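You operate a simulated robot arm through the tools that you are given. There is no shell and no other tool. Be economical: measure what you need, move in short steps, check, and stop when the job is done.

The job below is to be done with a simulated two-armed robot. You get a single attempt, and the scene is never put back.

TASK
Plug in the leader, free the brake, wind to 25 N, then brake.
Fine: the leader goes in the brass socket; go by the pull gauge; do not overwind, the wire whips and parts.

Only the result counts: the job must be done as asked and must still hold three seconds after the hand-in. Knocking over, shifting, dropping, spilling or breaking anything else fails it.

THE ROBOT
Two 7-joint arms with three-finger grippers on one trunk that stands fixed in place. Base frame: the origin is at the foot of the trunk, x ahead of it, y to its left, z up; the work surface is at about z = 814. Lengths are in mm, angles in rad, forces in N, time in s.
The left shoulder is at [70, 146, 1187], the right one opposite. With the tool pointing down near the work surface each hand reaches from about 260 to 680 mm from the base axis, measured 20 degrees to its own side. Payload 2.2 kg a hand.
Tool frame (each hand has its own): the origin (TCP) lies between the finger pads and is the grasp point; the fingertips stand 28 mm ahead of it; z points along the fingers, y is the line along which they close. The gripper opens to 102 mm. The gripper's body begins 71 mm behind the TCP.
Orientation is told as [roll, pitch, yaw] about the base's x, y, z axes, in that order, counted from this pose: with the fingers straight down and closing along the base's y, the tool's x points along the base's -x, its y along +y and its z along -z.

THE INTERFACE
- The arms move only by the tool play_rows. It takes "left_plan", "right_plan" or both (then of equal length, played together; a hand with none holds still); each is a list of rows, each a list of 7 numbers: the gripper command, from -1 (shut) to 1 (fully open), values between in proportion, then the shift along the tool's x, y, z in units of 20 mm (1.0 is 20 mm), then the turn, a rotation vector about the tool's x, y, z in units of 5 degrees (1.0 is 5 degrees). In form: [[grip, dx, dy, dz, wx, wy, wz], ...]. A call has 1 to 10 rows; each row shifts and turns the commanded pose from where the row before left it, along the tool's axes as they then stand. A call with a number of a shift or a turn outside -1 to 1 is refused whole. A row lasts 0.2 s, in which the tool goes at most 50 mm and 0.15 rad; a call with a longer step from one row to the next is refused whole, and so is a gripper value outside its range. Where a pose cannot be reached the arm comes as near as it can. A force on the tool above 40 N (or 10 N above the force at the start of the call, whichever is more), or a blocked arm, ends the call early, and 0.2 s more pass. The fingers move at their own pace and stop on an object; they squeeze with about 25 N. The grip force told is the motor's: it shows also when the fingers shut on nothing. Time passes only in rows, and 0.2 s behind the last, so rows that do not move let the fingers close. The reply holds the time, the measured pose of the TCP, the force on the tool along the base axes, the opening and the grip force, in the units named above and with some noise, with the torque about the TCP (base axes, N m) and any sound that the robot's microphone picked up, and new pictures: "show" is both (left out), scene, wrist or none (wrist: the cameras of the hands that moved).
- Cameras (640 x 400 px; columns grow to the right, rows downward): "scene" is now at [123, -51.3, 1428.4]; the picture's right is [-0.59, -0.81, 0.00], its down [-0.42, 0.31, -0.85] and it looks along [0.69, -0.51, -0.52] (base axes); focal length 322 px, centre (320, 200). "left" rides on the left gripper at [72, 38, -86] in its tool frame; the picture's right is [-0.46, 0.89, 0.00], its down [-0.60, -0.32, -0.73] and it looks along [-0.65, -0.34, 0.68] (tool axes); focal length 256 px, centre (320, 200). "right" rides on the right gripper at [69, 44, -86] in its tool frame; the picture's right is [-0.53, 0.85, 0.00], its down [-0.58, -0.36, -0.73] and it looks along [-0.62, -0.39, 0.68] (tool axes); focal length 256 px, centre (320, 200). There is no depth. A picture from a camera that has moved, and an enlarged one, comes with that camera's place and axes in the base frame and with its lens. The place of the scene camera against the robot may be out by one fixed shift of up to 12 mm in any direction.
- slide_trunk(by): slides the trunk up (or, below 0, down) by that many mm; the arms and the scene camera ride with it, the base frame stays. It gives what a move gives, with no picture.
- aim_head(pan, tilt): turns the head with the scene camera to pan (to the left, within 1.501 rad either way) and tilt (down, from -0.506 to 1.204), counted from straight ahead of the robot. It gives what a move gives, and a new picture of the scene camera.
- enlarge(camera, box): a new picture of the part [left, top, right, bottom] of that camera's present view, enlarged. The clock stands still meanwhile.
- sign_off(): hands the job in; it is judged then, once.

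Work in short steps. Places have to be worked out from the pictures, the camera data and where the tool is seen: move nearer, look again, correct. Check each grasp and each placing, and mend what went wrong. You have 120 turns and 200 pictures in all, those below and enlarged ones among them. Open the grippers and draw the arms clear of the work before you hand the job in, unless the task says otherwise; then end with one line.

The tools are called after "Request:" by a JSON object that holds its "method" and its "body". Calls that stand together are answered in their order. play_rows: Moves the arms, as the interface text tells. Its arguments: {"type":"object","properties":{"left_plan":{"type":"array","items":{"type":"array","items":{"type":"number"}}},"right_plan":{"type":"array","items":{"type":"array","items":{"type":"number"}}},"show":{"type":"string","enum":["both","scene","wrist","none"]}},"required":[]} The other tools are called the same way: slide_trunk (by) slides the trunk up or down; aim_head (pan, tilt) turns the head that bears the scene camera; enlarge (camera, box) takes an enlarged picture of a part of a camera's view; sign_off () hands the job in.

At the start:

```text
time: 0.0
left_eef_pos: [528.5, -7.8, 1175.1]
left_ee_rot: [0.001, 0.001, 0.0]
left_ft_force: [-0.1, -0.8, -0.1]
left_moment: [-0.02, 0.01, 0.01]
left_grip_width: 101.9
left_gripper_force: 0.1
right_eef_pos: [366.8, -405.6, 1208.3]
right_ee_rot: [0.001, 0.001, -0.001]
right_ft_force: [0.0, 0.0, -1.0]
right_moment: [0.0, -0.03, 0.03]
right_grip_width: 102.2
right_gripper_force: 0.1
trunk travel left (down, up): [-725.0, 215.0]
head pan, tilt: [-0.634, 0.548]
```

scene: 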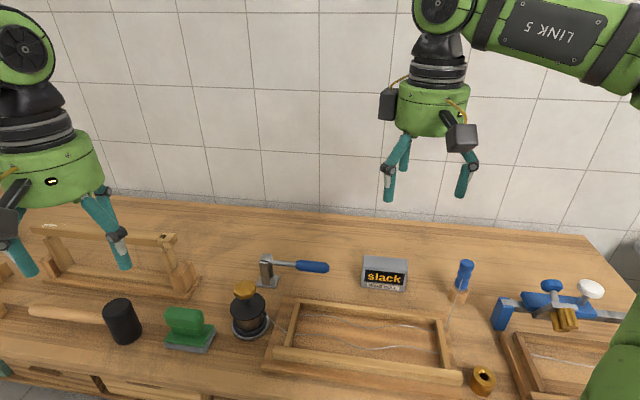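
right: 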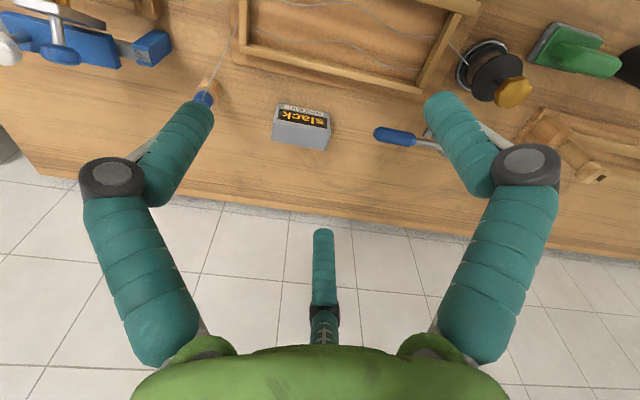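
left: 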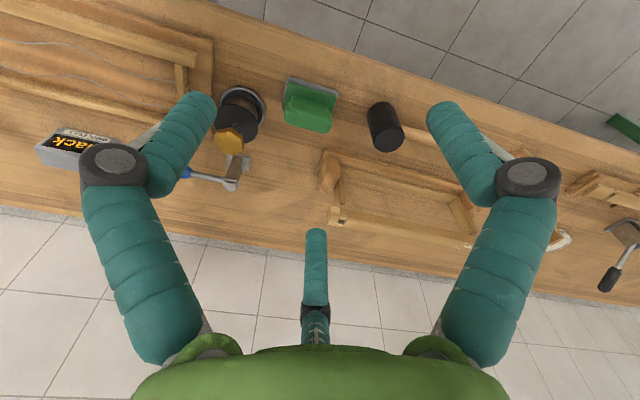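

I see a winch/reel, a lever (brake), a slack display (gauge), a leader with blue handle, and a brass socket. I'll enlarge the details.

Request:
{"method": "enlarge", "body": {"camera": "scene", "box": [220, 230, 420, 355]}}

Request:
{"method": "enlarge", "body": {"camera": "scene", "box": [420, 240, 640, 400]}}

```text
3.20 times, centred on (320, 292) of scene
camera zoom: at [123.0, -51.3, 1428.4], right [-0.59, -0.81, 0.0], down [-0.42, 0.31, -0.85], along [0.69, -0.51, -0.52], focal length 1032 px, centre (320, -96)
```

zoom: 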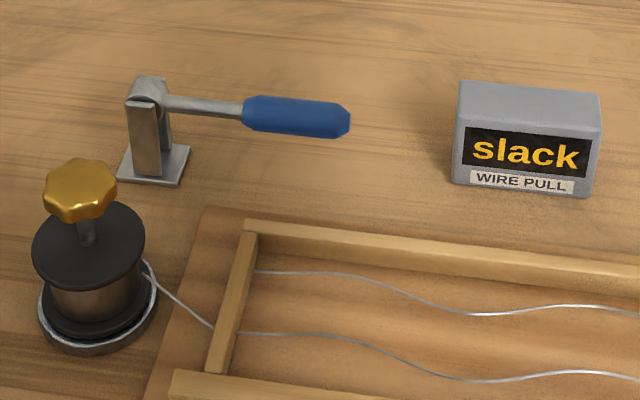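

```text
2.50 times, centred on (530, 320) of scene
camera zoom: at [123.0, -51.3, 1428.4], right [-0.59, -0.81, 0.0], down [-0.42, 0.31, -0.85], along [0.69, -0.51, -0.52], focal length 806 px, centre (-205, -100)
```

zoom: 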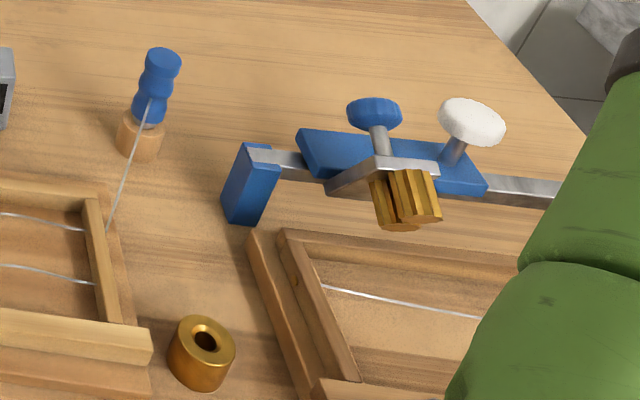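

Aim the head down for a better view of the bench.

Request:
{"method": "aim_head", "body": {"pan": -0.75, "tilt": 0.8}}

```text
time: 0.8
left_eef_pos: [527.8, -8.3, 1176.4]
left_ee_rot: [0.0, -0.001, -0.001]
left_ft_force: [-0.5, 0.2, -0.5]
left_moment: [-0.01, -0.01, 0.0]
left_grip_width: 102.0
left_gripper_force: 0.1
right_eef_pos: [366.9, -405.0, 1207.3]
right_ee_rot: [0.0, -0.001, -0.001]
right_ft_force: [0.4, 0.1, -0.2]
right_moment: [0.01, 0.0, -0.01]
right_grip_width: 101.9
right_gripper_force: 0.1
trunk travel left (down, up): [-725.0, 215.0]
head pan, tilt: [-0.75, 0.799]
camera scene: at [109.6, -53.1, 1407.0], right [-0.68, -0.73, 0.0], down [-0.52, 0.49, -0.7], along [0.51, -0.48, -0.72], focal length 322 px, centre (320, 200)
```

scene: 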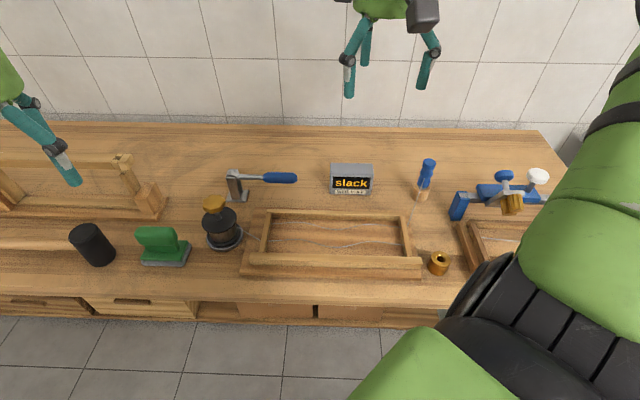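

Estimates: socket near (220,-488), leader stand near (351,-633), reel near (590,-198), brake lever pivot near (673,-292), handle tip near (581,-408). Moving the right hand towards the leader for a closer look.

Request:
{"method": "play_rows", "body": {"right_plan": [[0, 0.8, -1, 1, 0, 0, 0], [0, 0.8, -1, 1, 0, 0, 0], [0, 0.8, -0.8, 1, 0, 0, 0], [0, 0.5, -0.3, 1, 0, 0, 0], [0, 0, 0, 1, 0, 0, 0]], "show": "both"}}

```text
time: 2.0
left_eef_pos: [527.5, -8.4, 1175.2]
left_ee_rot: [0.0, 0.003, -0.001]
left_ft_force: [-0.1, 0.3, -0.6]
left_moment: [0.0, 0.0, -0.04]
left_grip_width: 102.0
left_gripper_force: 0.1
right_eef_pos: [309.7, -466.5, 1107.5]
right_ee_rot: [0.001, -0.001, -0.001]
right_ft_force: [0.2, 0.6, 0.3]
right_moment: [0.05, 0.02, -0.02]
right_grip_width: 51.0
right_gripper_force: 0.0
trunk travel left (down, up): [-725.0, 215.0]
head pan, tilt: [-0.75, 0.799]
camera scene: at [109.4, -52.9, 1406.9], right [-0.68, -0.73, 0.0], down [-0.52, 0.49, -0.7], along [0.51, -0.48, -0.72], focal length 322 px, centre (320, 200)
camera right: at [239.9, -423.2, 1195.2], right [0.53, 0.85, 0.0], down [0.58, -0.36, 0.73], along [0.62, -0.39, -0.68], focal length 256 px, centre (320, 200)
```

scene: 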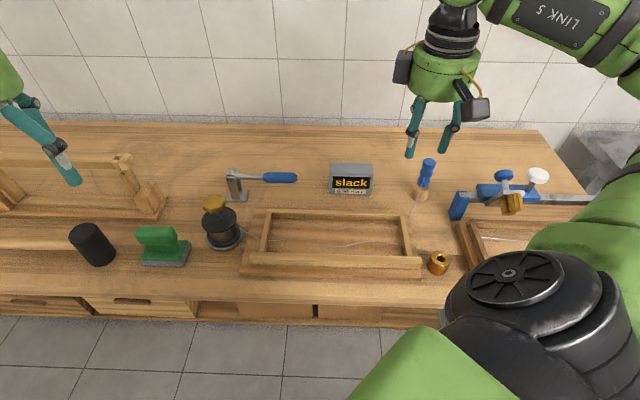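
right: 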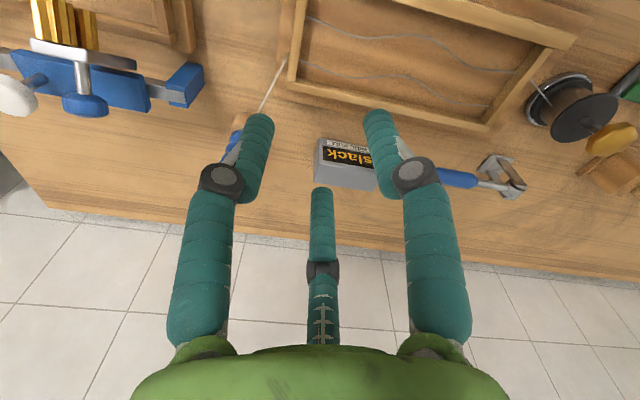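

Checking the gripper's finger geometry and the leader.

Request:
{"method": "enlarge", "body": {"camera": "scene", "box": [380, 60, 520, 220]}}

Request:
{"method": "enlarge", "body": {"camera": "right", "box": [180, 40, 340, 200]}}

```text
2.50 times, centred on (450, 140) of scene
camera zoom: at [109.4, -52.9, 1406.9], right [-0.68, -0.73, 0.0], down [-0.52, 0.49, -0.7], along [0.51, -0.48, -0.72], focal length 806 px, centre (-5, 350)
```

zoom: 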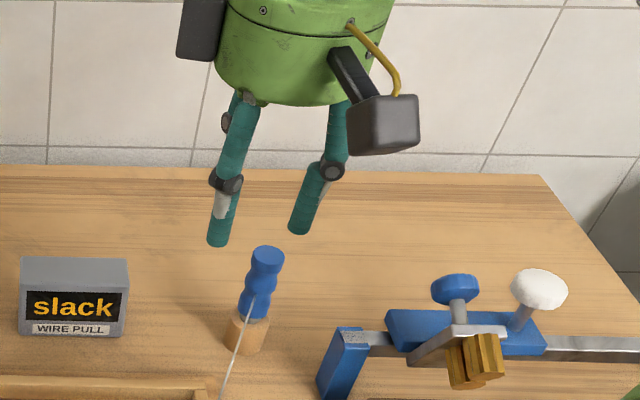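

```text
2.50 times, centred on (260, 120) of right
camera zoom: at [239.9, -423.2, 1195.2], right [0.53, 0.85, 0.0], down [0.58, -0.36, 0.73], along [0.62, -0.39, -0.68], focal length 640 px, centre (470, 400)
```

zoom: 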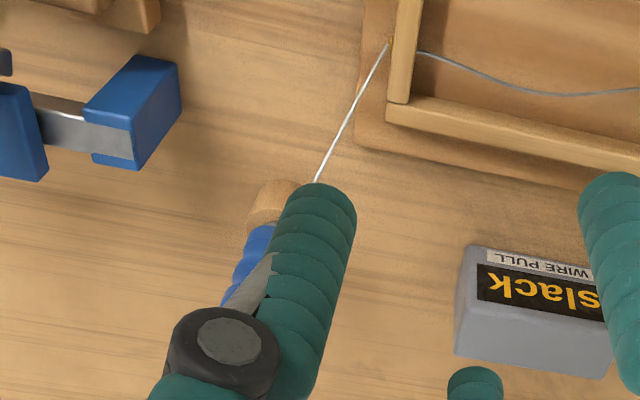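

Leader at about (352,-639), handle top ~z 934. I'll move above it with fingers ~66 mm open, and look.

Request:
{"method": "play_rows", "body": {"right_plan": [[0.3, -0.235, -0.956, 0.5, 0, 0, 0], [0.3, -0.235, -0.956, 0.5, 0, 0, 0], [0.3, -0.235, -0.956, 0.5, 0, 0, 0], [0.3, -0.235, -0.956, 0.5, 0, 0, 0], [0.3, -0.235, -0.956, 0.5, 0, 0, 0], [0.3, -0.235, -0.956, 0.5, 0, 0, 0], [0.3, -0.235, -0.956, 0.5, 0, 0, 0], [0.3, -0.235, -0.956, 0.5, 0, 0, 0], [0.3, -0.235, -0.956, 0.5, 0, 0, 0]], "show": "both"}}

```text
time: 4.0
left_eef_pos: [528.1, -7.7, 1177.1]
left_ee_rot: [0.001, -0.002, -0.002]
left_ft_force: [0.6, -0.3, 0.5]
left_moment: [0.01, -0.01, 0.0]
left_grip_width: 102.0
left_gripper_force: 0.1
right_eef_pos: [318.5, -505.3, 1087.5]
right_ee_rot: [0.0, -0.002, -0.001]
right_ft_force: [0.0, -0.1, -0.1]
right_moment: [0.03, -0.02, 0.0]
right_grip_width: 66.2
right_gripper_force: 0.0
right hand out of reach, approached as far as the arm can: row 3, 4, 5, 6, 7, 8, 9
trunk travel left (down, up): [-725.0, 215.0]
head pan, tilt: [-0.75, 0.799]
camera scene: at [109.5, -53.0, 1406.9], right [-0.68, -0.73, 0.0], down [-0.52, 0.49, -0.7], along [0.51, -0.48, -0.72], focal length 322 px, centre (320, 200)
camera right: at [248.9, -461.4, 1175.7], right [0.53, 0.85, 0.0], down [0.58, -0.36, 0.73], along [0.62, -0.39, -0.68], focal length 256 px, centre (320, 200)
```

scene: 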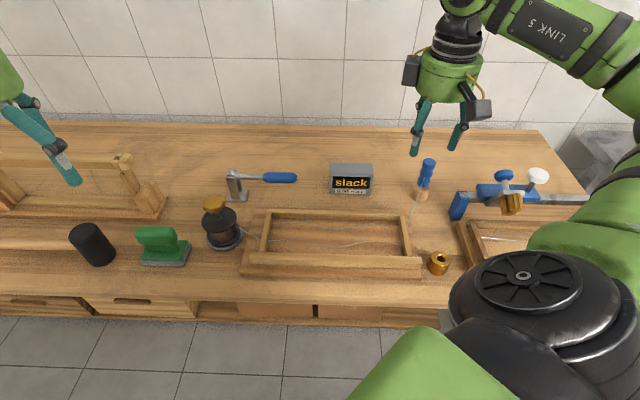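
right: 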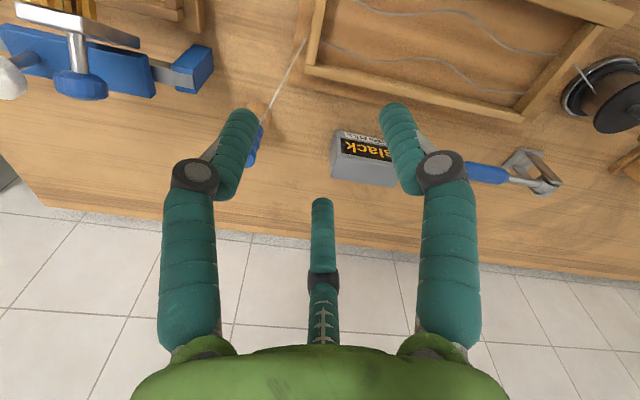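

The reach is limited in this orientation; I'll yaw the wrist clockwise (facing along the arm) while descending, then retry.

Request:
{"method": "play_rows", "body": {"right_plan": [[0.3, 0, 0, 0.5, 0, 0, 1], [0.3, 0, 0, 0.5, 0, 0, 1], [0.3, 0, 0, 0.5, 0, 0, 1], [0.3, 0, 0, 0.5, 0, 0, 1], [0.3, 0, 0, 0.5, 0, 0, 1], [0.3, 0, 0, 0.5, 0, 0, 1], [0.3, 0, 0, 0.5, 0, 0, 1], [0.3, 0, 0, 0.5, 0, 0, 1]], "show": "wrist"}}

```text
time: 5.8
left_eef_pos: [529.2, -9.1, 1176.1]
left_ee_rot: [0.0, 0.0, -0.002]
left_ft_force: [0.4, 0.2, 0.1]
left_moment: [0.01, 0.02, -0.02]
left_grip_width: 101.9
left_gripper_force: 0.1
right_eef_pos: [319.0, -505.4, 1009.7]
right_ee_rot: [-0.001, 0.001, -0.7]
right_ft_force: [-0.8, 0.0, 0.0]
right_moment: [0.04, 0.01, 0.02]
right_grip_width: 66.1
right_gripper_force: 0.0
trunk travel left (down, up): [-725.0, 215.0]
head pan, tilt: [-0.75, 0.799]
camera right: at [292.8, -426.9, 1095.9], right [0.95, 0.3, 0.0], down [0.21, -0.65, 0.73], along [0.22, -0.7, -0.68], focal length 256 px, centre (320, 200)
```

right: 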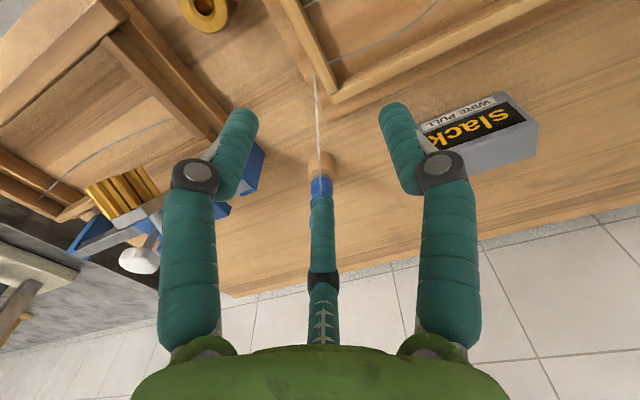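

Now move over the leader (delta (36,-131)) at a height that clears the handle.

Request:
{"method": "play_rows", "body": {"right_plan": [[0.3, -0.933, -0.64, 0, 0, 0, 0], [0.3, -0.933, -0.64, 0, 0, 0, 0], [0.3, -0.933, -0.64, 0, 0, 0, 0], [0.3, -0.933, -0.64, 0, 0, 0, 0], [0.3, -0.933, -0.64, 0, 0, 0, 0], [0.3, -0.933, -0.64, 0, 0, 0, 0]], "show": "both"}}

```text
time: 7.2
left_eef_pos: [527.9, -9.4, 1175.7]
left_ee_rot: [0.0, 0.001, 0.002]
left_ft_force: [0.5, -0.9, 0.1]
left_moment: [0.05, 0.01, 0.02]
left_grip_width: 102.3
left_gripper_force: 0.1
right_eef_pos: [354.9, -637.1, 1007.2]
right_ee_rot: [0.0, 0.001, -0.697]
right_ft_force: [0.1, 0.7, -0.4]
right_moment: [-0.01, 0.0, -0.05]
right_grip_width: 66.4
right_gripper_force: 0.1
trunk travel left (down, up): [-725.0, 215.0]
head pan, tilt: [-0.75, 0.799]
camera scene: at [110.6, -54.2, 1406.8], right [-0.68, -0.73, 0.0], down [-0.52, 0.49, -0.7], along [0.51, -0.47, -0.72], focal length 322 px, centre (320, 200)
camera right: at [330.0, -559.4, 1094.8], right [0.95, 0.3, 0.0], down [0.21, -0.65, 0.73], along [0.22, -0.7, -0.68], focal length 256 px, centre (320, 200)
```

scene: 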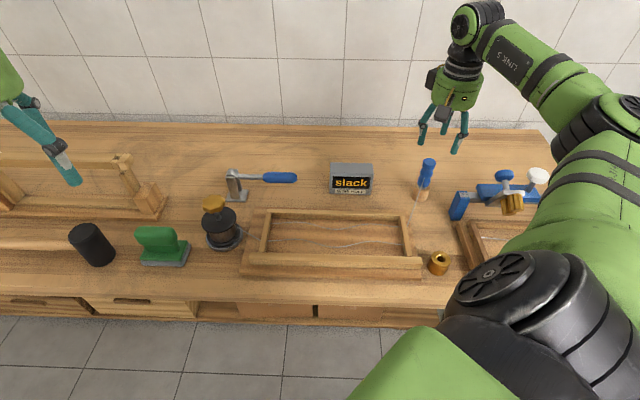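
right: 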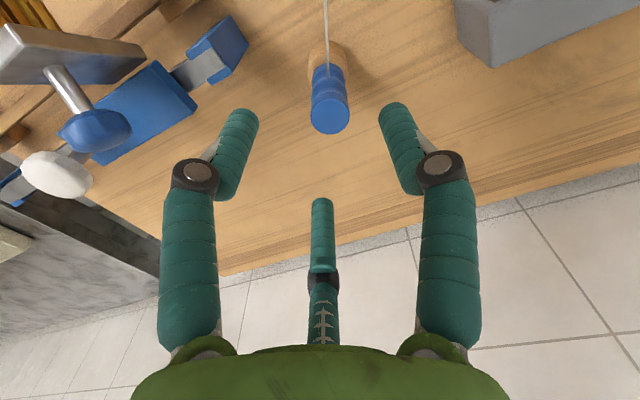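

Handle axis at about (360.5,-638), top ~z 940. Shift 6 mm and descend to z≈908.

Request:
{"method": "play_rows", "body": {"right_plan": [[0.3, -0.26, 0.155, 0, 0, 0, 0], [0.3, 0, 0, 0.9, 0, 0, 0], [0.3, 0, 0, 0.9, 0, 0, 0], [0.3, 0, 0, 0.8, 0, 0, 0], [0.3, 0, 0, 0.8, 0, 0, 0], [0.3, 0, 0, 0.8, 0, 0, 0], [0.3, 0, 0, 0.8, 0, 0, 0]], "show": "both"}}

```text
time: 8.8
left_eef_pos: [529.5, -9.4, 1176.6]
left_ee_rot: [0.0, 0.0, 0.0]
left_ft_force: [-0.4, -1.0, -0.7]
left_moment: [0.02, 0.03, 0.0]
left_grip_width: 102.1
left_gripper_force: 0.1
right_eef_pos: [360.9, -637.7, 908.3]
right_ee_rot: [0.0, -0.001, -0.698]
right_ft_force: [-0.6, -0.5, 0.3]
right_moment: [-0.03, 0.02, 0.02]
right_grip_width: 66.2
right_gripper_force: 0.0
trunk travel left (down, up): [-725.0, 215.0]
head pan, tilt: [-0.75, 0.799]
camera scene: at [110.0, -53.6, 1406.9], right [-0.68, -0.73, 0.0], down [-0.52, 0.49, -0.7], along [0.51, -0.48, -0.72], focal length 322 px, centre (320, 200)
camera right: at [335.4, -559.2, 995.3], right [0.95, 0.3, 0.0], down [0.21, -0.65, 0.73], along [0.22, -0.7, -0.68], focal length 256 px, centre (320, 200)
```

scene: 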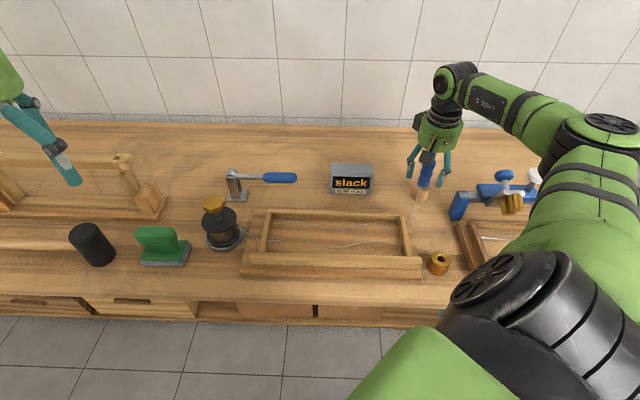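
right: 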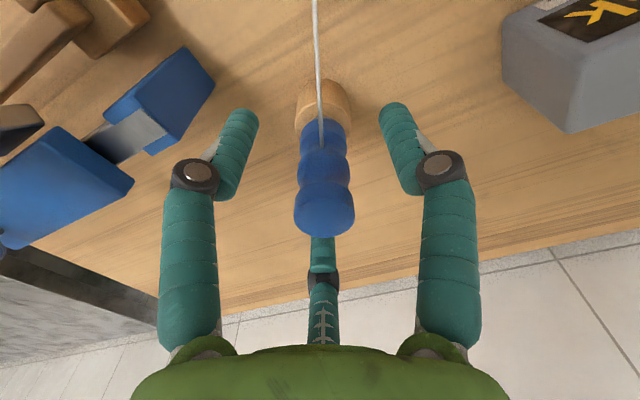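

Centred around the handle; close the gripper.

Request:
{"method": "play_rows", "body": {"right_plan": [[-0.3, 0, 0, 0, 0, 0, 0], [-1, 0, 0, 0, 0, 0, 0], [-1, 0, 0, 0, 0, 0, 0]], "show": "wrist"}}

```text
time: 9.6
left_eef_pos: [529.0, -9.1, 1176.7]
left_ee_rot: [0.002, 0.001, -0.001]
left_ft_force: [0.2, -0.1, 0.6]
left_moment: [-0.01, 0.0, 0.01]
left_grip_width: 102.2
left_gripper_force: 0.1
right_eef_pos: [362.0, -639.1, 908.3]
right_ee_rot: [0.0, -0.007, -0.699]
right_ft_force: [10.9, -15.6, 9.0]
right_moment: [-1.03, -0.47, -0.02]
right_grip_width: 30.4
right_gripper_force: 25.2
trunk travel left (down, up): [-725.0, 215.0]
head pan, tilt: [-0.75, 0.799]
camera right: at [336.7, -561.7, 996.2], right [0.95, 0.3, 0.0], down [0.2, -0.65, 0.74], along [0.23, -0.7, -0.68], focal length 256 px, centre (320, 200)
```

right: 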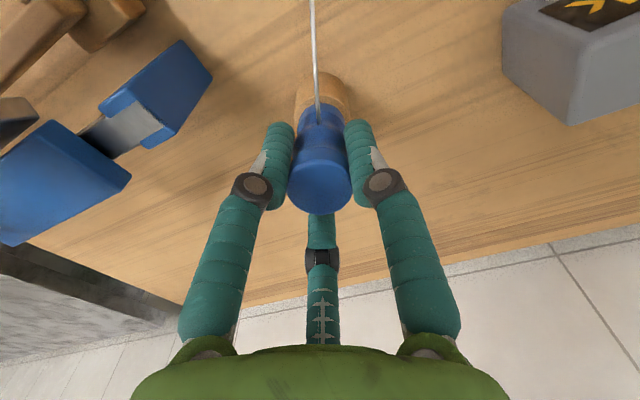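

Gripped (30.4 mm), with a side load of ~19 N from slight off-centre. I shift ~2 mm to relieve, then lift in small steps.

Request:
{"method": "play_rows", "body": {"right_plan": [[-1, -0.1, 0, -0.05, 0, 0, 0], [-1, 0, 0, -0.2, 0, 0, 0], [-1, 0, 0, -0.3, 0, 0, 0]], "show": "wrist"}}

```text
time: 10.4
left_eef_pos: [529.3, -10.0, 1175.6]
left_ee_rot: [0.002, 0.001, 0.001]
left_ft_force: [0.1, -0.3, -0.4]
left_moment: [-0.03, -0.03, 0.02]
left_grip_width: 101.8
left_gripper_force: 0.2
right_eef_pos: [362.7, -637.5, 917.4]
right_ee_rot: [0.0, 0.002, -0.698]
right_ft_force: [7.4, -10.8, -4.5]
right_moment: [-0.94, -0.55, 0.05]
right_grip_width: 30.3
right_gripper_force: 25.4
trunk travel left (down, up): [-725.0, 215.0]
head pan, tilt: [-0.75, 0.799]
camera right: at [337.3, -561.4, 1004.9], right [0.95, 0.31, 0.0], down [0.21, -0.65, 0.73], along [0.22, -0.69, -0.68], focal length 256 px, centre (320, 200)
```

right: 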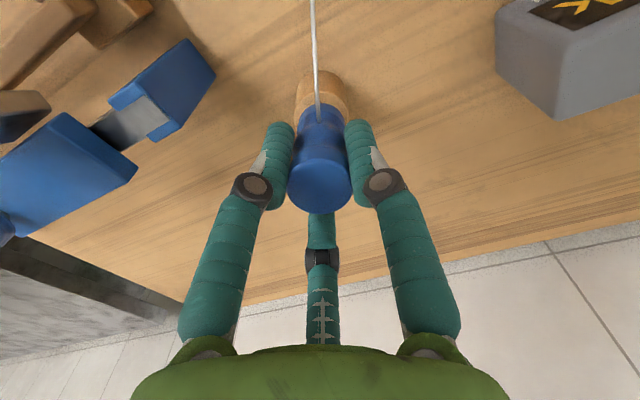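

The leader is coming up; continue lifting.

Request:
{"method": "play_rows", "body": {"right_plan": [[-1, 0, 0, -0.5, 0, 0, 0], [-1, 0, 0, -0.5, 0, 0, 0], [-1, 0, 0, -0.5, 0, 0, 0], [-1, 0, 0, -0.5, 0, 0, 0]], "show": "both"}}

```text
time: 11.4
left_eef_pos: [529.2, -8.2, 1175.1]
left_ee_rot: [-0.001, 0.001, 0.0]
left_ft_force: [-0.3, 0.0, -0.1]
left_moment: [0.01, 0.0, -0.02]
left_grip_width: 101.7
left_gripper_force: 0.1
right_eef_pos: [362.6, -638.2, 959.4]
right_ee_rot: [0.0, 0.002, -0.698]
right_ft_force: [-0.9, 0.6, -0.9]
right_moment: [-0.03, 0.0, 0.03]
right_grip_width: 27.5
right_gripper_force: 25.1
trunk travel left (down, up): [-725.0, 215.0]
head pan, tilt: [-0.75, 0.799]
camera scene: at [109.6, -53.1, 1406.9], right [-0.68, -0.73, 0.0], down [-0.52, 0.49, -0.7], along [0.51, -0.48, -0.72], focal length 322 px, centre (320, 200)
camera right: at [336.1, -560.1, 1046.7], right [0.95, 0.3, 0.0], down [0.21, -0.65, 0.73], along [0.22, -0.7, -0.68], focal length 256 px, centre (320, 200)
```

scene: 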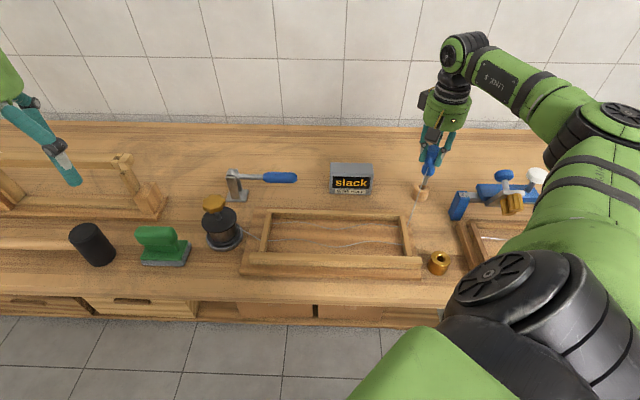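
right: 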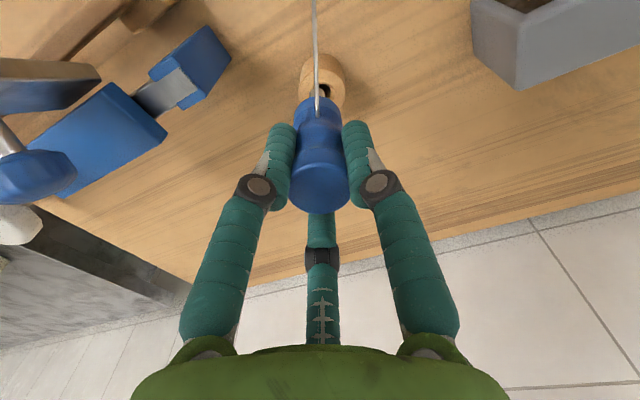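

Request:
{"method": "enlarge", "body": {"camera": "scene", "box": [390, 120, 480, 210]}}

Request:
{"method": "enlarge", "body": {"camera": "scene", "box": [400, 220, 480, 290]}}

```text
4.44 times, centred on (435, 165) of scene
camera zoom: at [109.6, -53.1, 1406.9], right [-0.68, -0.73, 0.0], down [-0.52, 0.49, -0.7], along [0.51, -0.48, -0.72], focal length 1433 px, centre (-191, 356)
```

zoom: 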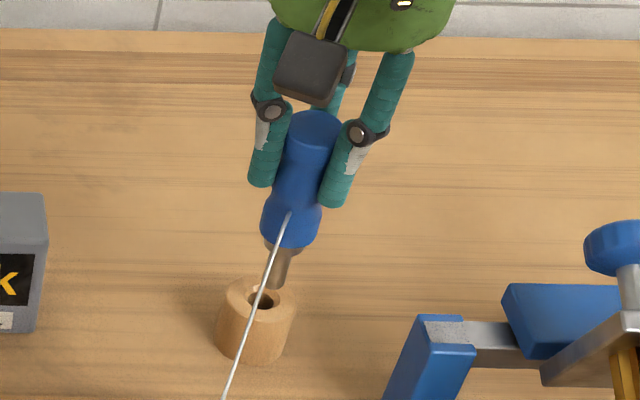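

```text
5.71 times, centred on (440, 255) of scene
camera zoom: at [109.6, -53.1, 1406.9], right [-0.68, -0.73, 0.0], down [-0.52, 0.49, -0.7], along [0.51, -0.48, -0.72], focal length 1842 px, centre (-366, -114)
```

zoom: 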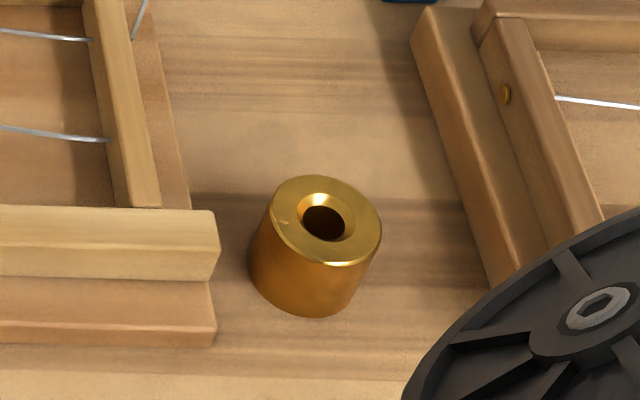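

Plug is out (tip ≈ z 865, about 94 mm below TCP); socket at about (214,-490), top z≈848. Rise a bit and carry toward the socket.

Request:
{"method": "play_rows", "body": {"right_plan": [[-1, 0, 0, -0.8, 0, 0, 0], [-1, 0, 0, -0.7, 0, 0, 0], [-1, 0.9, 0.08, 0, 0, 0, 0], [-1, 0.9, 0.08, 0, 0, 0, 0], [-1, 0.9, 0.08, 0, 0, 0, 0], [-1, 0.9, 0.08, 0, 0, 0, 0], [-1, 0.9, 0.08, 0, 0, 0, 0], [-1, 0.9, 0.08, 0, 0, 0, 0], [-1, 0.9, 0.08, 0, 0, 0, 0], [-1, 0.9, 0.08, 0, 0, 0, 0]], "show": "both"}}

```text
time: 13.6
left_eef_pos: [528.6, -7.5, 1176.0]
left_ee_rot: [0.0, 0.0, 0.001]
left_ft_force: [-0.5, -0.2, 0.2]
left_moment: [-0.01, -0.01, 0.0]
left_grip_width: 102.1
left_gripper_force: 0.0
right_eef_pos: [259.6, -534.8, 989.8]
right_ee_rot: [0.001, -0.002, -0.698]
right_ft_force: [0.6, 0.1, -0.6]
right_moment: [0.01, 0.02, -0.05]
right_grip_width: 27.7
right_gripper_force: 25.3
trunk travel left (down, up): [-725.0, 215.0]
head pan, tilt: [-0.75, 0.799]
camera scene: at [109.0, -52.5, 1407.0], right [-0.68, -0.73, 0.0], down [-0.52, 0.49, -0.7], along [0.51, -0.48, -0.72], focal length 322 px, centre (320, 200)
camera right: at [234.3, -457.0, 1077.2], right [0.95, 0.3, 0.0], down [0.21, -0.65, 0.73], along [0.22, -0.7, -0.68], focal length 256 px, centre (320, 200)
```

scene: 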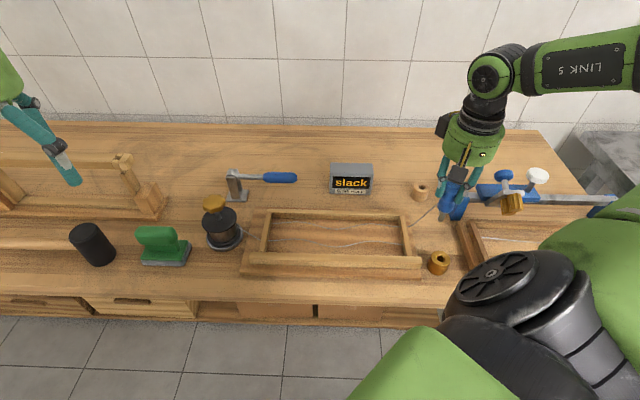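
right: 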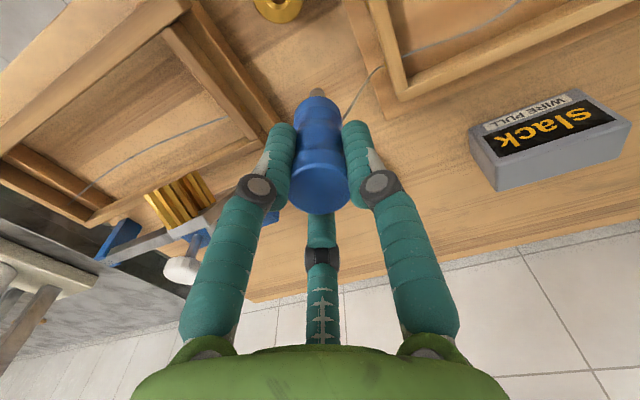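

Continue to above the socket estimate.

Request:
{"method": "play_rows", "body": {"right_plan": [[-1, 0.8, 0.06, 0, 0, 0, 0], [-1, 0.8, 0.06, 0, 0, 0, 0], [-1, 0.8, 0.06, 0, 0, 0, 0], [-1, 0.8, 0.06, 0, 0, 0, 0], [-1, 0, 0, 0, 0, 0, 0]], "show": "both"}}

Request:
{"method": "enlarge", "body": {"camera": "right", "box": [260, 20, 380, 140]}}

Request:
{"method": "enlarge", "body": {"camera": "scene", "box": [390, 160, 490, 290]}}

```text
time: 14.8
left_eef_pos: [528.9, -9.1, 1177.1]
left_ee_rot: [0.001, -0.001, 0.0]
left_ft_force: [0.1, -0.9, 0.6]
left_moment: [0.02, 0.03, -0.04]
left_grip_width: 102.2
left_gripper_force: 0.0
right_eef_pos: [214.2, -491.6, 989.3]
right_ee_rot: [-0.001, 0.001, -0.696]
right_ft_force: [0.9, 1.2, -0.9]
right_moment: [0.0, 0.0, -0.04]
right_grip_width: 27.7
right_gripper_force: 24.6
trunk travel left (down, up): [-725.0, 215.0]
head pan, tilt: [-0.75, 0.799]
camera scene: at [109.9, -53.5, 1406.9], right [-0.68, -0.73, 0.0], down [-0.52, 0.49, -0.7], along [0.51, -0.48, -0.72], focal length 322 px, centre (320, 200)
camera right: at [188.9, -413.8, 1076.6], right [0.95, 0.3, 0.0], down [0.21, -0.65, 0.73], along [0.22, -0.7, -0.68], focal length 256 px, centre (320, 200)
```

scene: 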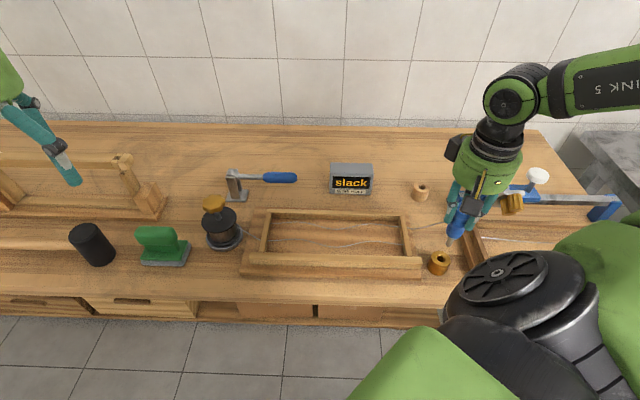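
right: 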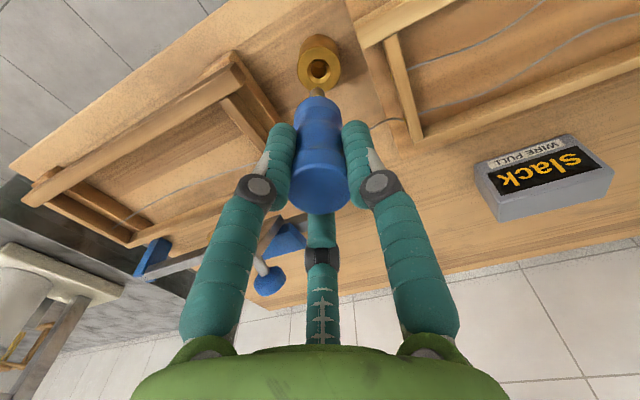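

```text
3.33 times, centred on (320, 80) of right
camera zoom: at [188.9, -413.8, 1076.6], right [0.95, 0.3, 0.0], down [0.21, -0.65, 0.73], along [0.22, -0.7, -0.68], focal length 853 px, centre (320, 600)
```

zoom: 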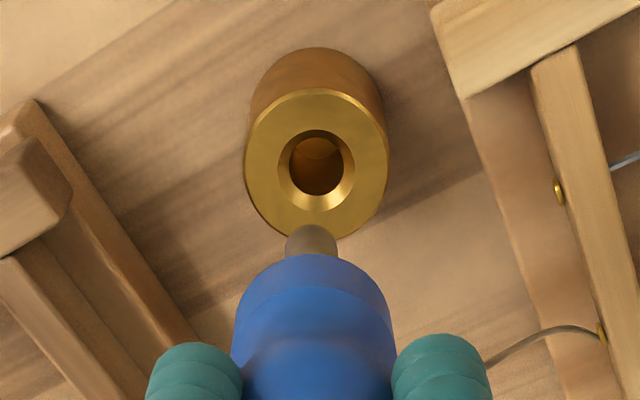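

```text
3.08 times, centred on (440, 225) of scene
camera zoom: at [109.9, -53.5, 1406.9], right [-0.68, -0.73, 0.0], down [-0.52, 0.49, -0.7], along [0.51, -0.48, -0.72], focal length 992 px, centre (-49, 123)
```

zoom: 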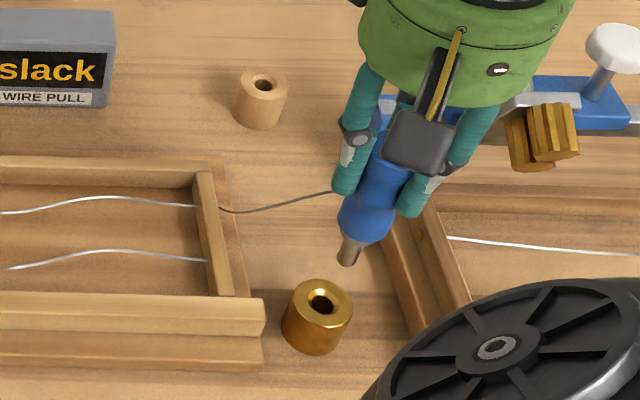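

Plug tip and hole agree within about 4 mm. Nudge (+3,-2) and lower to 30 mm less for a finer comparison.

Request:
{"method": "play_rows", "body": {"right_plan": [[-1, -0.18, 0.02, 0.5, 0, 0, 0], [-1, 0, 0, 0.5, 0, 0, 0], [-1, 0, 0, 0.5, 0, 0, 0], [-1, 0, 0, 0, 0, 0, 0]], "show": "none"}}

Request:
{"method": "enlarge", "body": {"camera": "right", "box": [260, 20, 380, 140]}}

Request:
{"method": "enlarge", "body": {"camera": "scene", "box": [400, 200, 480, 290]}}

```text
time: 15.8
left_eef_pos: [527.1, -8.4, 1176.3]
left_ee_rot: [0.001, 0.0, -0.001]
left_ft_force: [0.8, 1.6, 0.4]
left_moment: [-0.02, 0.03, 0.03]
left_grip_width: 101.8
left_gripper_force: 0.1
right_eef_pos: [216.7, -493.7, 959.3]
right_ee_rot: [0.0, -0.003, -0.7]
right_ft_force: [-0.1, -0.1, 0.5]
right_moment: [0.04, 0.02, 0.03]
right_grip_width: 27.7
right_gripper_force: 24.6
trunk travel left (down, up): [-725.0, 215.0]
head pan, tilt: [-0.75, 0.799]
```

```text
3.33 times, centred on (320, 80) of right
camera zoom: at [191.6, -415.5, 1046.9], right [0.95, 0.3, 0.0], down [0.21, -0.65, 0.73], along [0.22, -0.7, -0.68], focal length 853 px, centre (320, 600)
```

zoom: 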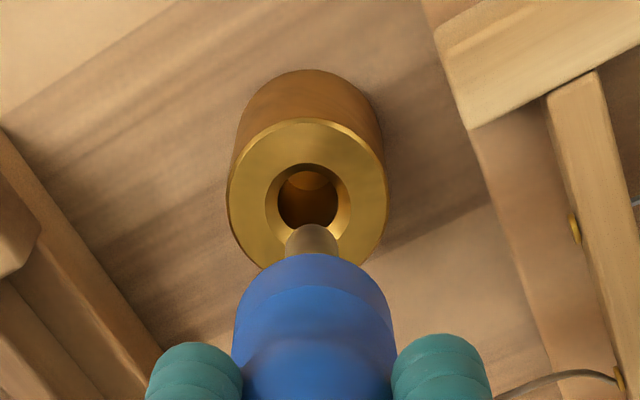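

```text
4.44 times, centred on (440, 245) of scene
camera zoom: at [109.6, -53.2, 1406.9], right [-0.68, -0.73, 0.0], down [-0.52, 0.49, -0.7], along [0.51, -0.48, -0.72], focal length 1433 px, centre (-213, 0)
```

zoom: 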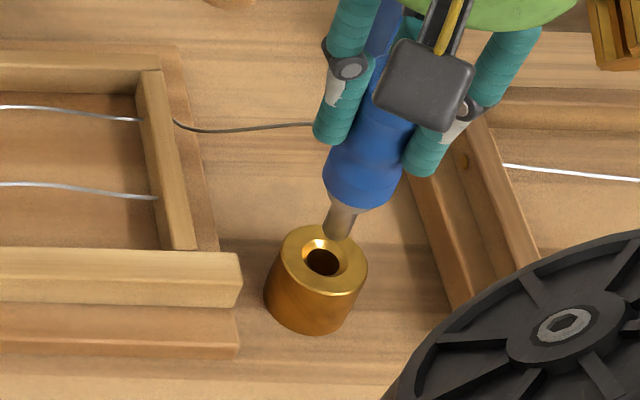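

The tip needs about (-0.8,+2.8) mm; correct and lower 18 mm to enter the chamfer.

Request:
{"method": "play_rows", "body": {"right_plan": [[-1, 0.12, 0.08, 0, 0, 0, 0], [-1, 0, 0, 0.3, 0, 0, 0], [-1, 0, 0, 0.3, 0, 0, 0], [-1, 0, 0, 0.3, 0, 0, 0], [-1, 0, 0, 0, 0, 0, 0]], "show": "none"}}

Request:
{"method": "enlarge", "body": {"camera": "right", "box": [260, 20, 380, 140]}}

Request:
{"method": "enlarge", "body": {"camera": "scene", "box": [400, 200, 480, 290]}}

```text
time: 17.0
left_eef_pos: [528.9, -8.4, 1176.2]
left_ee_rot: [0.0, 0.001, -0.002]
left_ft_force: [0.3, -0.7, -0.5]
left_moment: [0.0, 0.01, 0.01]
left_grip_width: 102.2
left_gripper_force: 0.1
right_eef_pos: [215.8, -490.1, 941.0]
right_ee_rot: [0.0, 0.0, -0.697]
right_ft_force: [-0.1, -0.4, -0.9]
right_moment: [-0.04, 0.01, -0.03]
right_grip_width: 27.7
right_gripper_force: 24.6
trunk travel left (down, up): [-725.0, 215.0]
head pan, tilt: [-0.75, 0.799]
```

```text
3.33 times, centred on (320, 80) of right
camera zoom: at [190.7, -412.7, 1028.9], right [0.95, 0.3, 0.0], down [0.21, -0.65, 0.73], along [0.22, -0.7, -0.68], focal length 853 px, centre (320, 600)
```

zoom: 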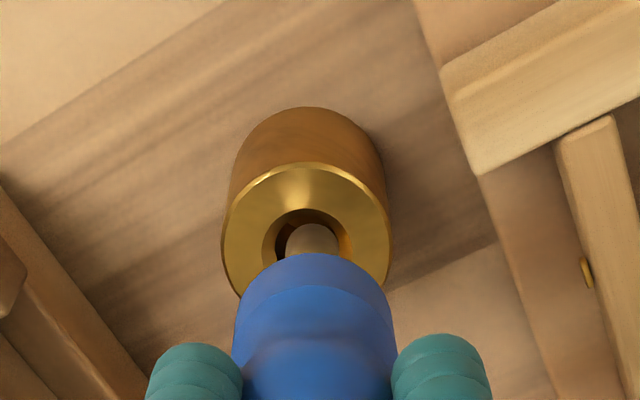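

```text
4.44 times, centred on (440, 245) of scene
camera zoom: at [109.6, -53.2, 1406.9], right [-0.68, -0.73, 0.0], down [-0.52, 0.49, -0.7], along [0.51, -0.48, -0.72], focal length 1433 px, centre (-213, 0)
```

zoom: 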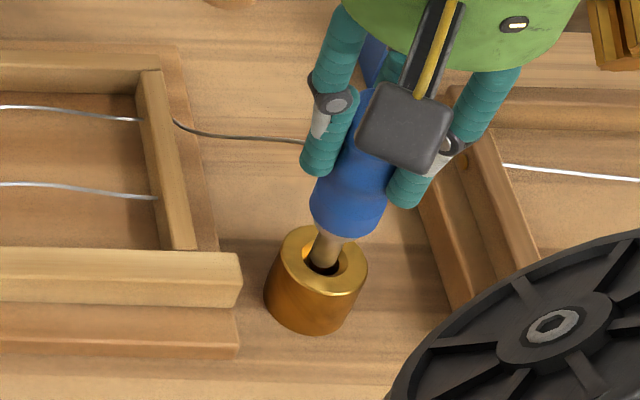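

The plug is entering the bore; descend gently watching force.

Request:
{"method": "play_rows", "body": {"right_plan": [[-1, 0.04, -0.03, 0.2, 0, 0, 0], [-1, 0, 0, 0.2, 0, 0, 0], [-1, 0, 0, 0.2, 0, 0, 0]], "show": "wrist"}}

```text
time: 17.8
left_eef_pos: [529.4, -9.0, 1175.8]
left_ee_rot: [0.001, -0.001, -0.002]
left_ft_force: [0.0, -0.6, 0.4]
left_moment: [0.01, -0.01, -0.03]
left_grip_width: 102.1
left_gripper_force: 0.1
right_eef_pos: [215.1, -490.3, 929.9]
right_ee_rot: [0.0, -0.001, -0.698]
right_ft_force: [0.6, -3.8, 0.3]
right_moment: [-0.4, -0.08, 0.01]
right_grip_width: 27.4
right_gripper_force: 25.2
trunk travel left (down, up): [-725.0, 215.0]
head pan, tilt: [-0.75, 0.799]
camera right: at [190.2, -413.5, 1016.8], right [0.95, 0.3, 0.0], down [0.21, -0.65, 0.73], along [0.22, -0.7, -0.68], focal length 256 px, centre (320, 200)
```

right: 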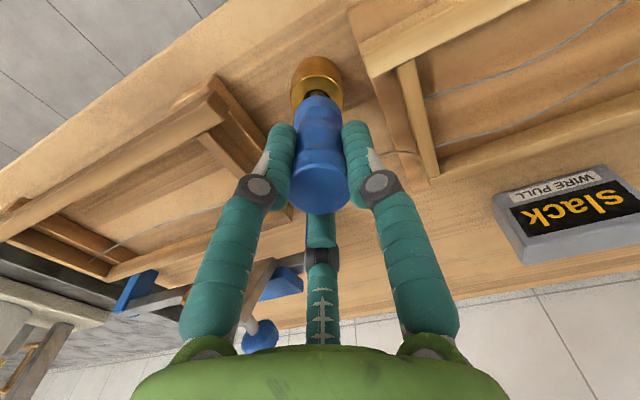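

In by ~12 mm with a small side force; shift 0.8 mm in -y and go further.

Request:
{"method": "play_rows", "body": {"right_plan": [[-1, -0.03, -0.03, 0.1, 0, 0, 0], [-1, 0, 0, 0.2, 0, 0, 0], [-1, 0, 0, 0.2, 0, 0, 0]], "show": "none"}}

```text
time: 18.6
left_eef_pos: [529.1, -9.8, 1176.2]
left_ee_rot: [0.0, 0.001, 0.003]
left_ft_force: [0.8, 0.4, 0.7]
left_moment: [0.02, -0.03, 0.0]
left_grip_width: 102.0
left_gripper_force: 0.0
right_eef_pos: [215.9, -491.4, 919.6]
right_ee_rot: [0.001, 0.001, -0.699]
right_ft_force: [1.1, -4.9, 2.1]
right_moment: [-0.45, -0.09, 0.03]
right_grip_width: 27.6
right_gripper_force: 25.0
trunk travel left (down, up): [-725.0, 215.0]
head pan, tilt: [-0.75, 0.799]
```

Request:
{"method": "play_rows", "body": {"right_plan": [[-1, -0.03, -0.03, 0.2, 0, 0, 0], [-1, 0, 0, 0.2, 0, 0, 0], [-1, 0, 0, 0.2, 0, 0, 0]], "show": "none"}}

Request:
{"method": "enlarge", "body": {"camera": "scene", "box": [400, 200, 480, 290]}}

```text
time: 19.4
left_eef_pos: [526.7, -7.1, 1175.8]
left_ee_rot: [-0.002, 0.0, 0.001]
left_ft_force: [-1.5, -0.5, -0.3]
left_moment: [0.02, 0.01, -0.02]
left_grip_width: 101.9
left_gripper_force: 0.1
right_eef_pos: [215.4, -492.0, 910.4]
right_ee_rot: [-0.002, -0.007, -0.699]
right_ft_force: [0.5, -5.4, 18.1]
right_moment: [-0.44, 0.03, 0.06]
right_grip_width: 27.5
right_gripper_force: 25.5
trunk travel left (down, up): [-725.0, 215.0]
head pan, tilt: [-0.75, 0.799]
```

```text
4.44 times, centred on (440, 245) of scene
camera zoom: at [108.2, -51.4, 1407.4], right [-0.68, -0.73, 0.0], down [-0.52, 0.49, -0.7], along [0.51, -0.48, -0.72], focal length 1433 px, centre (-213, 0)
```

zoom: 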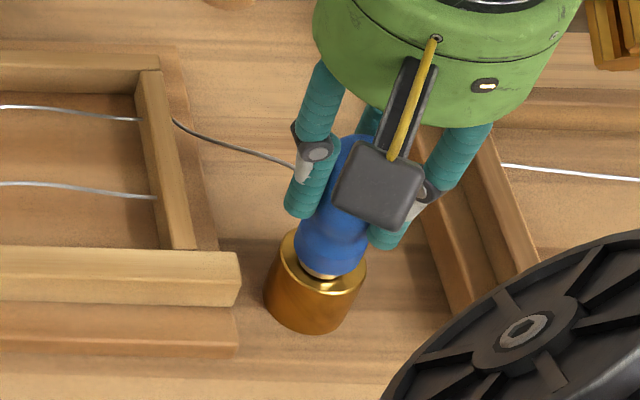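

Resistance 18 N at z 910. Push a bit further and listen for a click.

Request:
{"method": "play_rows", "body": {"right_plan": [[-1, 0, 0, 0.1, 0, 0, 0], [-1, 0, 0, 0.1, 0, 0, 0]], "show": "none"}}

Request:
{"method": "enlarge", "body": {"camera": "right", "box": [260, 20, 380, 140]}}

```text
time: 20.0
left_eef_pos: [527.5, -7.8, 1176.4]
left_ee_rot: [0.0, 0.0, 0.0]
left_ft_force: [0.6, 0.4, 0.1]
left_moment: [-0.03, 0.0, -0.04]
left_grip_width: 101.9
left_gripper_force: 0.0
right_eef_pos: [214.7, -492.3, 905.1]
right_ee_rot: [0.002, -0.004, -0.699]
right_ft_force: [2.1, -8.0, 17.0]
right_moment: [-0.62, -0.17, 0.04]
right_grip_width: 27.5
right_gripper_force: 25.1
trunk travel left (down, up): [-725.0, 215.0]
head pan, tilt: [-0.75, 0.799]
```

```text
3.33 times, centred on (320, 80) of right
camera zoom: at [189.8, -414.4, 991.3], right [0.95, 0.3, 0.0], down [0.21, -0.65, 0.73], along [0.22, -0.7, -0.68], focal length 853 px, centre (320, 600)
```

zoom: 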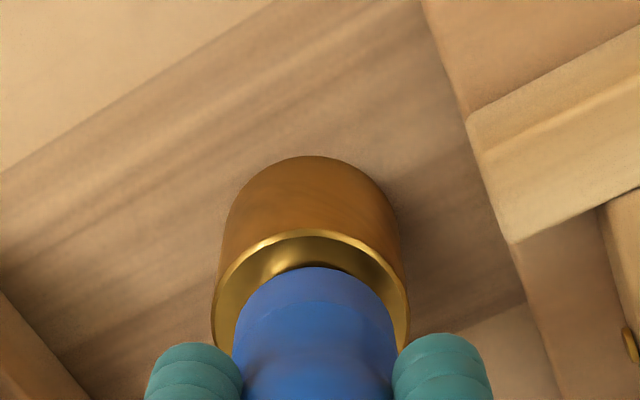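

Request:
{"method": "enlarge", "body": {"camera": "scene", "box": [410, 215, 470, 275]}}

```text
6.67 times, centred on (440, 245) of scene
camera zoom: at [109.0, -52.5, 1407.0], right [-0.68, -0.73, 0.0], down [-0.52, 0.49, -0.7], along [0.51, -0.48, -0.72], focal length 2149 px, centre (-480, -100)
```

zoom: 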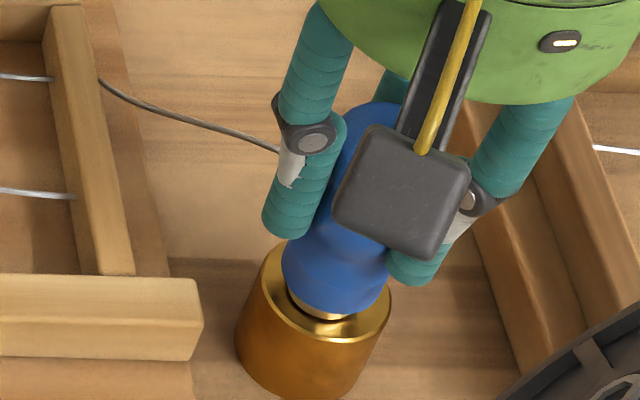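

The handle seems to have slipped in the grip without going deeper – likely seated. Test by a slight raise and read the force.

Request:
{"method": "play_rows", "body": {"right_plan": [[-1, 0, 0, -0.15, 0, 0, 0], [-1, 0, 0, 0, 0, 0, 0]], "show": "none"}}

Request:
{"method": "play_rows", "body": {"right_plan": [[-1, 0, 0, -0.1, 0, 0, 0], [-1, 0, 0, 0, 0, 0, 0]], "show": "none"}}

Request:
{"method": "enlarge", "body": {"camera": "scene", "box": [410, 215, 470, 275]}}

```text
time: 20.6
left_eef_pos: [528.5, -11.0, 1174.3]
left_ee_rot: [0.001, 0.0, 0.0]
left_ft_force: [0.2, 0.1, 0.7]
left_moment: [-0.01, -0.05, 0.01]
left_grip_width: 101.8
left_gripper_force: 0.0
right_eef_pos: [216.0, -491.5, 906.4]
right_ee_rot: [0.002, 0.004, -0.699]
right_ft_force: [4.0, -8.5, -2.8]
right_moment: [-0.59, -0.33, 0.05]
right_grip_width: 27.7
right_gripper_force: 25.3
trunk travel left (down, up): [-725.0, 215.0]
head pan, tilt: [-0.75, 0.799]
```

```text
time: 21.2
left_eef_pos: [529.6, -10.2, 1175.4]
left_ee_rot: [0.002, 0.0, 0.001]
left_ft_force: [0.3, 0.6, 0.4]
left_moment: [0.02, 0.03, -0.03]
left_grip_width: 102.1
left_gripper_force: 0.0
right_eef_pos: [215.6, -493.0, 908.5]
right_ee_rot: [0.0, 0.003, -0.699]
right_ft_force: [3.2, -5.7, -2.5]
right_moment: [-0.41, -0.26, 0.02]
right_grip_width: 27.5
right_gripper_force: 25.4
trunk travel left (down, up): [-725.0, 215.0]
head pan, tilt: [-0.75, 0.799]
```

```text
6.67 times, centred on (440, 245) of scene
camera zoom: at [110.5, -55.0, 1406.8], right [-0.68, -0.73, 0.0], down [-0.52, 0.49, -0.7], along [0.51, -0.47, -0.72], focal length 2149 px, centre (-480, -100)
```

zoom: 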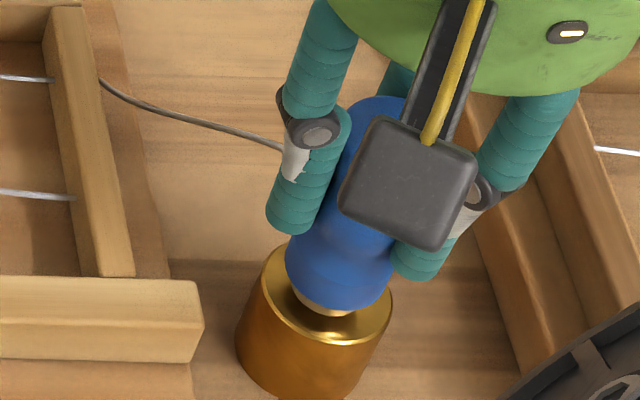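

It moves freely by friction only. Press it back down to the stop, then release and check the seat.

Request:
{"method": "play_rows", "body": {"right_plan": [[-1, -0.02, -0.05, 0.1, 0, 0, 0], [-1, 0, 0, 0.15, 0, 0, 0], [-1, 0, 0, 0.05, 0, 0, 0], [-1, 0, 0, 0, 0, 0, 0]], "show": "none"}}

Request:
{"method": "enlarge", "body": {"camera": "scene", "box": [410, 215, 470, 275]}}

```text
time: 22.2
left_eef_pos: [527.3, -7.7, 1175.7]
left_ee_rot: [-0.003, 0.001, 0.0]
left_ft_force: [-0.2, 0.4, -0.1]
left_moment: [0.0, 0.02, 0.04]
left_grip_width: 101.6
left_gripper_force: 0.0
right_eef_pos: [215.0, -493.0, 905.4]
right_ee_rot: [-0.002, -0.003, -0.699]
right_ft_force: [2.6, -4.8, 17.4]
right_moment: [-0.33, -0.19, 0.03]
right_grip_width: 27.7
right_gripper_force: 24.9
trunk travel left (down, up): [-725.0, 215.0]
head pan, tilt: [-0.75, 0.799]
```

```text
6.67 times, centred on (440, 245) of scene
camera zoom: at [109.0, -51.5, 1407.2], right [-0.68, -0.73, 0.0], down [-0.52, 0.49, -0.7], along [0.51, -0.48, -0.72], focal length 2149 px, centre (-480, -100)
```

zoom: 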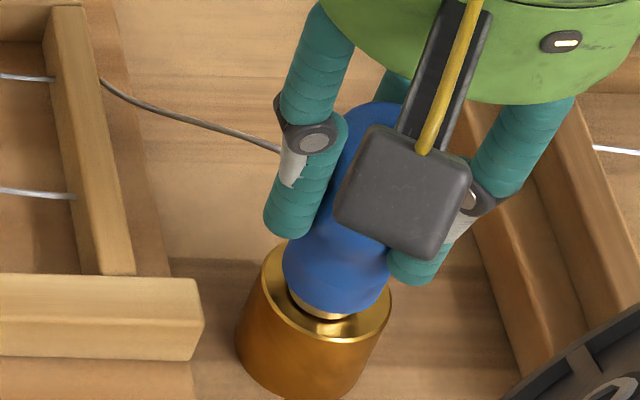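

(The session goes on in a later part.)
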